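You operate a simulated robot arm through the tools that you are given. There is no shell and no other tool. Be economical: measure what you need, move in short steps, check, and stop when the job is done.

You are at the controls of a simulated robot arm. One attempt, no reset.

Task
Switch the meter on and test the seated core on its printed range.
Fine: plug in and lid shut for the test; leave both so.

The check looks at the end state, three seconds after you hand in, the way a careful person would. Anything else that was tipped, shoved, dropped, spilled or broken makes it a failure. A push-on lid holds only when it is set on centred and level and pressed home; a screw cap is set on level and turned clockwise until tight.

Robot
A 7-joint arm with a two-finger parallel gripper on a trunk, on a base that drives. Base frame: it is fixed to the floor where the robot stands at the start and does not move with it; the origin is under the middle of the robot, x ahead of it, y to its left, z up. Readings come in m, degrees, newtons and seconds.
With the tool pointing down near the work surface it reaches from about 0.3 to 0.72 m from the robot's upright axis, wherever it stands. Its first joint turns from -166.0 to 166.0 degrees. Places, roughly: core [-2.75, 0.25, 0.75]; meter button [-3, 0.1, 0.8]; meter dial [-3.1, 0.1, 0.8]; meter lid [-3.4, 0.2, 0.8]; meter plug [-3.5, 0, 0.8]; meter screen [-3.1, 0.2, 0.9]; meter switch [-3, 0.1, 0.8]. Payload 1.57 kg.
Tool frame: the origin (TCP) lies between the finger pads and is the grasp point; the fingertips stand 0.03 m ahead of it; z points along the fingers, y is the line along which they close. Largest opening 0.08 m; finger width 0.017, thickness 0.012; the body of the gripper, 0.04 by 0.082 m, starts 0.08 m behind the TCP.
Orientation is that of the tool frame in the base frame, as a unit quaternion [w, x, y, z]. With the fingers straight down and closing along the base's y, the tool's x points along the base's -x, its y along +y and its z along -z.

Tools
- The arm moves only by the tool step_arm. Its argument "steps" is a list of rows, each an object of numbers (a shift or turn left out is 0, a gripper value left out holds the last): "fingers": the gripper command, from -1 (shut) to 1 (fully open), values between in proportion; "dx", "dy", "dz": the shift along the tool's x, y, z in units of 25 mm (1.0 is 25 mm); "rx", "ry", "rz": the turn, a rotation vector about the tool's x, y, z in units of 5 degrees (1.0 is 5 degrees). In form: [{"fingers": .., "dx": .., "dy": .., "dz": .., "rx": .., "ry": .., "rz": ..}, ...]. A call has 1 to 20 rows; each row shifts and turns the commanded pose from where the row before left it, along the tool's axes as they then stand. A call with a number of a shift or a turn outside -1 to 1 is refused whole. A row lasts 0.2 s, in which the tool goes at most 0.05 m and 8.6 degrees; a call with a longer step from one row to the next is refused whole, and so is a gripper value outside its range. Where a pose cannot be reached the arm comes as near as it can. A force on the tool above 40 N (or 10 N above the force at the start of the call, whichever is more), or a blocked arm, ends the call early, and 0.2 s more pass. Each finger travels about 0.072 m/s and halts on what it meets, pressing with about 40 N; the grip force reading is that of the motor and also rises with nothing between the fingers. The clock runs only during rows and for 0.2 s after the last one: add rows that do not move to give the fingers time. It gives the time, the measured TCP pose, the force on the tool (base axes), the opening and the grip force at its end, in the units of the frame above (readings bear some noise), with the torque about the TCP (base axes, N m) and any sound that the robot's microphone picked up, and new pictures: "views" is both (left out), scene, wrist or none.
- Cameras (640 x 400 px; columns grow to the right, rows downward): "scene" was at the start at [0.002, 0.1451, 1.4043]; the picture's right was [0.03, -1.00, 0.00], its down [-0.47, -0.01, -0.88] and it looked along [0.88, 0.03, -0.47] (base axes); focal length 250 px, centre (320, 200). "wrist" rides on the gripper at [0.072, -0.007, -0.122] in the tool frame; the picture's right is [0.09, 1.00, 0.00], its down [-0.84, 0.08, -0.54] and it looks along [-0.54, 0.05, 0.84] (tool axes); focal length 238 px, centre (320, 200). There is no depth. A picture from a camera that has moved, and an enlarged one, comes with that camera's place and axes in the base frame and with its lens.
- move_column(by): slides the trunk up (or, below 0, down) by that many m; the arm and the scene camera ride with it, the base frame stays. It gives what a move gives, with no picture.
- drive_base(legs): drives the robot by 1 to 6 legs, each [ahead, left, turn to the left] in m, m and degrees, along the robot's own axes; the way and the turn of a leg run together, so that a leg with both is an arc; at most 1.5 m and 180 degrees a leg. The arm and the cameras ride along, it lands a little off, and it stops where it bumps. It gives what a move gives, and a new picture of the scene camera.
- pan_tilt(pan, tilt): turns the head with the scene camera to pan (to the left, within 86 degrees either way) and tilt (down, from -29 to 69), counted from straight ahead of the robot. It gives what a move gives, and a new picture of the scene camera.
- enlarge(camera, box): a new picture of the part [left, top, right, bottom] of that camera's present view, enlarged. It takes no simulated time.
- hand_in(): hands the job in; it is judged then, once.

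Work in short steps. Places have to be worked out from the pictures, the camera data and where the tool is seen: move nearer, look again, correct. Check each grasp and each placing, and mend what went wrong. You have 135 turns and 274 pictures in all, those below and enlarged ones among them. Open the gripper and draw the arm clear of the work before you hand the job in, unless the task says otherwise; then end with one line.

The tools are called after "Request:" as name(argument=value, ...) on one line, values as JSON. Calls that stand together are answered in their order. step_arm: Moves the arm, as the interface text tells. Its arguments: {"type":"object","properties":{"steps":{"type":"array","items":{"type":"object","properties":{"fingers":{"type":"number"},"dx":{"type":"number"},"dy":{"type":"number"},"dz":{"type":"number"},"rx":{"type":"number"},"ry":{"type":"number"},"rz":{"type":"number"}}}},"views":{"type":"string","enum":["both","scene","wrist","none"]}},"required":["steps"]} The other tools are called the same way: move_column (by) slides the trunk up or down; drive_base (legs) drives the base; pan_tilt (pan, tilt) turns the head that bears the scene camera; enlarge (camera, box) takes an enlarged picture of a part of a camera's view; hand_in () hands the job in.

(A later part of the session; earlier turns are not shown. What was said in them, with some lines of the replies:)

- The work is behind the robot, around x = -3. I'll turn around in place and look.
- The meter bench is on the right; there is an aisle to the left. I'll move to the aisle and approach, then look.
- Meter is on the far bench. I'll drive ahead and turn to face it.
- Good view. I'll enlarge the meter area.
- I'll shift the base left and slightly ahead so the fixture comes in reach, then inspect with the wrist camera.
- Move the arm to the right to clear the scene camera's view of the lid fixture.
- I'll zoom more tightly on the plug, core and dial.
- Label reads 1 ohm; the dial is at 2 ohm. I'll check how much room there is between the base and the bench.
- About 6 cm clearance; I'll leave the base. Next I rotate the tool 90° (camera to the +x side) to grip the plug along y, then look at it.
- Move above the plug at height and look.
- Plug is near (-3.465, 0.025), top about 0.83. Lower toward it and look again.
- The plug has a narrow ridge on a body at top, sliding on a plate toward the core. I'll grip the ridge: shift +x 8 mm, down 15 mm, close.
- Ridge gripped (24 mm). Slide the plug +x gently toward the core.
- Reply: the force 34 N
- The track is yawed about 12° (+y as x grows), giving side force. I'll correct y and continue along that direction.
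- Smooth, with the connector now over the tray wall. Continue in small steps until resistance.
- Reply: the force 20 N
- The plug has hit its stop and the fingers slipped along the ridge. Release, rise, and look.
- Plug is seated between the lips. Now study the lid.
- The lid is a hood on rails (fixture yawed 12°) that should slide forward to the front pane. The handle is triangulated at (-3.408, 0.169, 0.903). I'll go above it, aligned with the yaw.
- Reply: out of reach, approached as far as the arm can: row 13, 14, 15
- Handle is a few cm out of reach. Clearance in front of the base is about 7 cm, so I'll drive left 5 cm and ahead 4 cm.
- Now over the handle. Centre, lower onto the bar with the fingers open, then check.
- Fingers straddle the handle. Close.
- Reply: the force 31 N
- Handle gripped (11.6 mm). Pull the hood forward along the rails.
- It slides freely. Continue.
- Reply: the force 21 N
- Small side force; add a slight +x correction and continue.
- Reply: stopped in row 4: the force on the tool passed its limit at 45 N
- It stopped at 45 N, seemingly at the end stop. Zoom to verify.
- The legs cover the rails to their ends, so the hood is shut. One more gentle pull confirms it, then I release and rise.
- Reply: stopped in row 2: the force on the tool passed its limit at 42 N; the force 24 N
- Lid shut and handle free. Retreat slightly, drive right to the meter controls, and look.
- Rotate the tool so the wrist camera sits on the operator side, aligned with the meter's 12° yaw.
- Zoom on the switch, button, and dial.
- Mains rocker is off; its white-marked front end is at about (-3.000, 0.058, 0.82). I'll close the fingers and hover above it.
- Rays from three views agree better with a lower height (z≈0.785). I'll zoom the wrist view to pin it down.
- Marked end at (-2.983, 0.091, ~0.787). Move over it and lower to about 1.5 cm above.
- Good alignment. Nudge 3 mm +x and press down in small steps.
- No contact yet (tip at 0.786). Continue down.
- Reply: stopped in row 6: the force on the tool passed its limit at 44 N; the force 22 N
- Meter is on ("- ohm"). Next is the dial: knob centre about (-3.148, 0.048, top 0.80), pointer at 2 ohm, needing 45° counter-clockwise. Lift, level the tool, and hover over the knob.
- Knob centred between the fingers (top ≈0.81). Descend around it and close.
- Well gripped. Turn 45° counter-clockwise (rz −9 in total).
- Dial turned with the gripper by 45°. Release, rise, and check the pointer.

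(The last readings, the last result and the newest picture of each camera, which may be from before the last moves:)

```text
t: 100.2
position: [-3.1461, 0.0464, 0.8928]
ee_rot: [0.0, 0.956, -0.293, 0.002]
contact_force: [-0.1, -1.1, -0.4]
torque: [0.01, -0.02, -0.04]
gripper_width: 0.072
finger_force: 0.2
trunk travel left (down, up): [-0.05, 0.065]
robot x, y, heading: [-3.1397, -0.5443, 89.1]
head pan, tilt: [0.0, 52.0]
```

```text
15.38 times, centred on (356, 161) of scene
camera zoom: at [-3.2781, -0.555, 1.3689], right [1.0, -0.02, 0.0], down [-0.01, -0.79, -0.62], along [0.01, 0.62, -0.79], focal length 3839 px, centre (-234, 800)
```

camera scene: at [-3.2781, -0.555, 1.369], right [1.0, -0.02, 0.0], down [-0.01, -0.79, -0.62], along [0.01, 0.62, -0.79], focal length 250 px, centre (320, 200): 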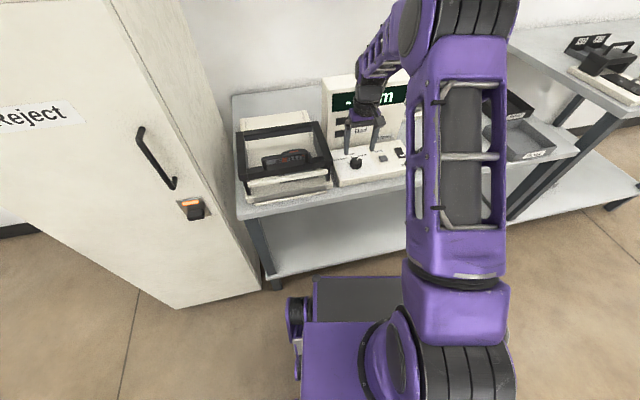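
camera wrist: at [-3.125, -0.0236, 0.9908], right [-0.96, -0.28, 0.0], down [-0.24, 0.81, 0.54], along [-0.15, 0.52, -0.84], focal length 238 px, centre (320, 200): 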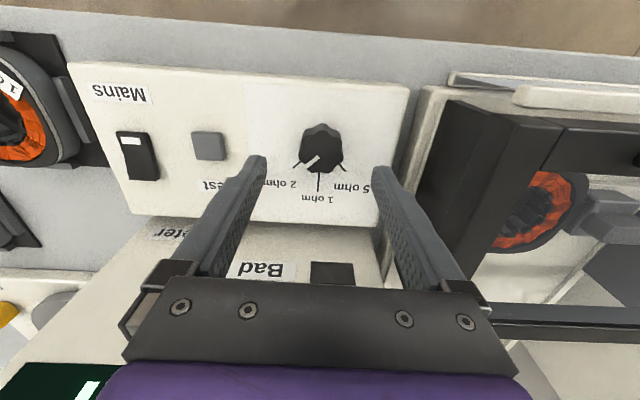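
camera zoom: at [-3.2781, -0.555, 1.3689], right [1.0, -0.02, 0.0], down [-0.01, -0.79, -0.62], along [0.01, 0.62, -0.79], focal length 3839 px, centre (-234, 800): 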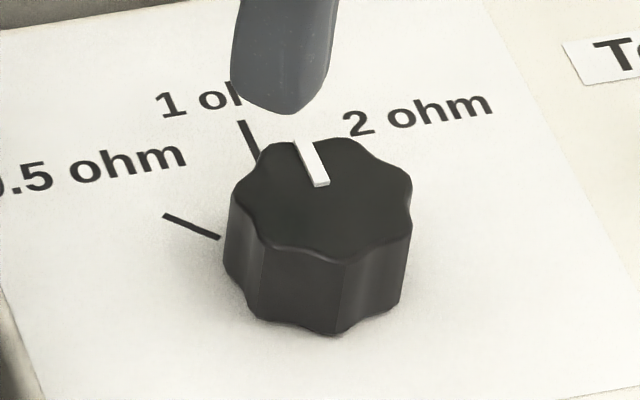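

Pointer aligns with the 1 ohm mark. The Test button is at about (-3.052, 0.074, 0.79). Close the fingers and hover over it.

Request:
step_arm(steps=[{"fingers": -1, "dx": 0.8, "dy": -1}, {"dx": 0.8, "dy": -1}, {"dx": 0.88, "dy": -1}, {}, {}, {"dz": 1}, {"dz": 1}], views="wrist")

Request:
enlarge(camera="scene", box=[345, 115, 425, 165])

```text
t: 101.8
position: [-3.0519, 0.0735, 0.8406]
ee_rot: [0.0, 0.956, -0.293, 0.0]
contact_force: [0.4, -0.3, 0.2]
torque: [0.07, 0.02, 0.03]
gripper_width: 0.0
finger_force: 21.4
trunk travel left (down, up): [-0.05, 0.065]
robot x, y, heading: [-3.1374, -0.5453, 89.2]
head pan, tilt: [0.0, 52.0]
camera wrist: at [-2.9888, 0.0379, 0.9646], right [-0.48, -0.88, 0.0], down [-0.74, 0.4, 0.54], along [-0.47, 0.26, -0.84], focal length 238 px, centre (320, 200)
```

wrist: 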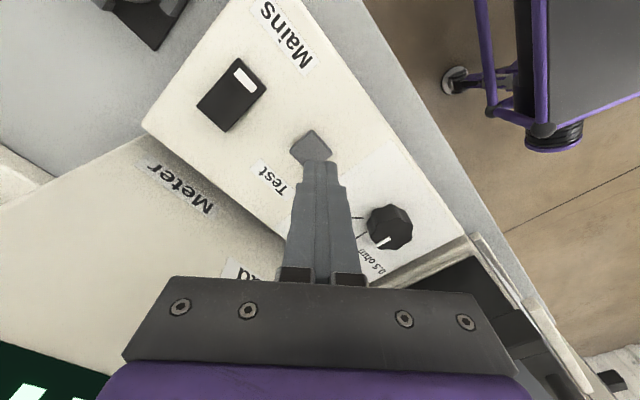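

```text
8.00 times, centred on (385, 140) of scene
camera zoom: at [-3.2782, -0.5551, 1.369], right [1.0, -0.02, 0.0], down [-0.01, -0.79, -0.62], along [0.01, 0.62, -0.79], focal length 1996 px, centre (-200, 680)
```

zoom: 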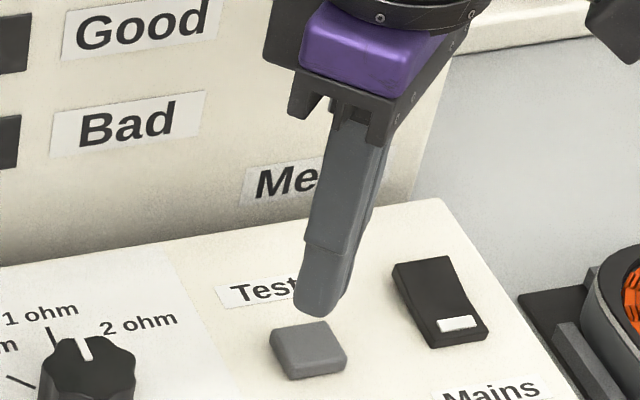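

Aligned within millimetres; small nudge and press gently.

Request:
step_arm(steps=[{"dx": 0.1, "dy": -0.1, "dz": 0.4}, {"dz": 0.3}, {"dz": 0.1}, {"dz": 0.1}, {"dz": 0.1}, {"dz": 0.1}, {"dz": 0.1}, {"dz": 0.1}], views="none")

Request:
enlarge(camera="scene", box=[315, 70, 443, 170])

```text
t: 103.5
position: [-3.0484, 0.0753, 0.8122]
ee_rot: [0.001, 0.956, -0.292, 0.001]
contact_force: [0.9, -1.0, 2.3]
torque: [-0.07, 0.0, 0.01]
gripper_width: 0.0002
finger_force: 21.3
trunk travel left (down, up): [-0.05, 0.065]
robot x, y, heading: [-3.1403, -0.5442, 88.7]
head pan, tilt: [0.0, 52.0]
heard: click
```

```text
4.00 times, centred on (379, 120) of scene
camera zoom: at [-3.2781, -0.5553, 1.369], right [1.0, -0.02, 0.0], down [-0.01, -0.79, -0.62], along [0.01, 0.62, -0.79], focal length 998 px, centre (84, 520)
```

zoom: 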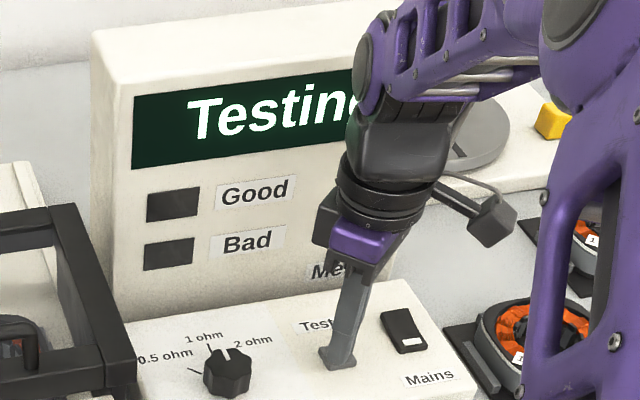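

Click heard; the display says "Testing". Lift off and draw the arm back while it finishes.

Request:
step_arm(steps=[{"dz": -1}, {"dz": -1}, {"dz": -1}, {"dz": -1}, {"dz": -1}, {"fingers": 0.8}, {}, {}, {}, {}, {}, {}, {}, {}, {}], views="none")

Request:
enlarge(camera="scene", box=[230, 70, 443, 200])

```text
t: 106.8
position: [-3.0493, 0.0744, 0.9379]
ee_rot: [0.0, 0.956, -0.293, 0.001]
contact_force: [0.3, 0.1, 0.8]
torque: [-0.02, 0.01, 0.01]
gripper_width: 0.0723
finger_force: 0.0
trunk travel left (down, up): [-0.05, 0.065]
robot x, y, heading: [-3.1412, -0.5455, 88.9]
head pan, tilt: [0.0, 52.0]
```

```text
3.00 times, centred on (336, 135) of scene
camera zoom: at [-3.2781, -0.5551, 1.369], right [1.0, -0.02, 0.0], down [-0.01, -0.79, -0.62], along [0.01, 0.62, -0.79], focal length 750 px, centre (270, 395)
```

zoom: 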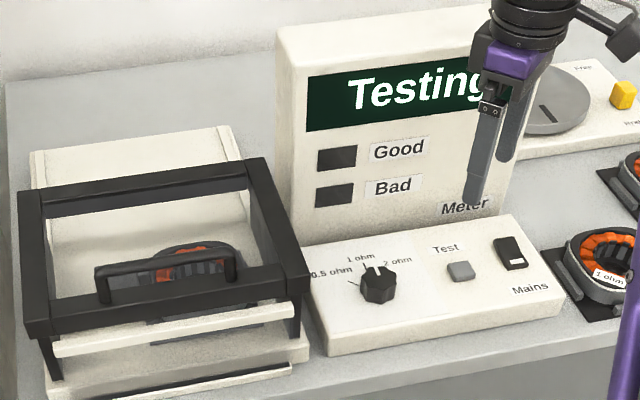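

Still testing. Draw the arm back toward the robot (−y), then wait for the result.

Request:
step_arm(steps=[{"dx": 0.5, "dy": 0.8}, {"dx": 0.5, "dy": 0.8}, {"dx": 0.5, "dy": 0.8}, {"dx": 0.5, "dy": 0.8}, {"dx": 0.5, "dy": 0.8}, {"dx": 0.5, "dy": 0.8}, {"dx": 0.5, "dy": 0.8}, {"dx": 0.5, "dy": 0.8}, {}, {}, {}, {}, {}, {}, {}, {}, {}, {}, {}, {}], views="none")

Request:
enlarge(camera="scene", box=[230, 70, 443, 200])

```text
t: 111.0
position: [-3.0559, -0.1134, 0.9356]
ee_rot: [0.001, 0.957, -0.292, 0.001]
contact_force: [0.2, 1.5, -0.6]
torque: [0.03, 0.03, 0.01]
gripper_width: 0.072
finger_force: 0.1
trunk travel left (down, up): [-0.05, 0.065]
robot x, y, heading: [-3.1402, -0.5454, 88.9]
head pan, tilt: [0.0, 52.0]
```

```text
3.00 times, centred on (336, 135) of scene
camera zoom: at [-3.2781, -0.5551, 1.369], right [1.0, -0.02, 0.0], down [-0.01, -0.79, -0.62], along [0.01, 0.62, -0.79], focal length 750 px, centre (270, 395)
```

zoom: 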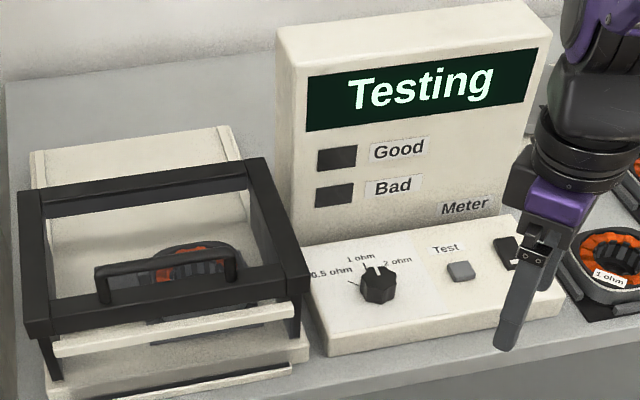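

Still testing; wait longer.

Request:
step_arm(steps=[{}, {}, {}, {}, {}, {}, {}, {}, {}, {}, {}, {}, {}, {}, {}, {}, {}, {}, {}, {}], views="none")

Request:
step_arm(steps=[{}, {}, {}, {}, {}, {}, {}, {}, {}, {}, {}, {}, {}, {}, {}, {}, {}, {}, {}, {}], views="none")

Request:
enlarge(camera="scene", box=[230, 70, 443, 200])

```text
t: 115.2
position: [-3.056, -0.1122, 0.936]
ee_rot: [0.001, 0.956, -0.293, 0.001]
contact_force: [-0.7, -0.4, 0.2]
torque: [0.01, -0.02, -0.02]
gripper_width: 0.0719
finger_force: 0.1
trunk travel left (down, up): [-0.05, 0.065]
robot x, y, heading: [-3.1404, -0.5444, 89.0]
head pan, tilt: [0.0, 52.0]
```

```text
t: 119.3
position: [-3.0571, -0.1132, 0.9358]
ee_rot: [0.001, 0.957, -0.291, 0.001]
contact_force: [1.0, -0.1, 0.0]
torque: [-0.02, 0.01, 0.02]
gripper_width: 0.0719
finger_force: 0.0
trunk travel left (down, up): [-0.05, 0.065]
robot x, y, heading: [-3.1373, -0.5425, 89.1]
head pan, tilt: [0.0, 52.0]
```

```text
3.00 times, centred on (336, 135) of scene
camera zoom: at [-3.2781, -0.5551, 1.369], right [1.0, -0.02, 0.0], down [-0.01, -0.79, -0.62], along [0.01, 0.62, -0.79], focal length 750 px, centre (270, 395)
```

zoom: 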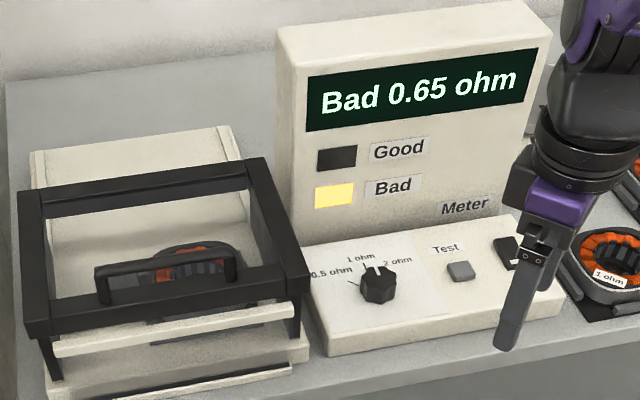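

The test is complete: "Bad 0.65 ohm" on the 1 ohm range, with the plug in and lid shut as the task wants. The gripper is open and the arm is clear, so I'm handing in.

Request:
hand_in()

```text
The job is handed in.
```

The meter is on and the core has been tested on its printed 1 ohm range; it reads "Bad 0.65 ohm", with the plug left in and the lid left shut.
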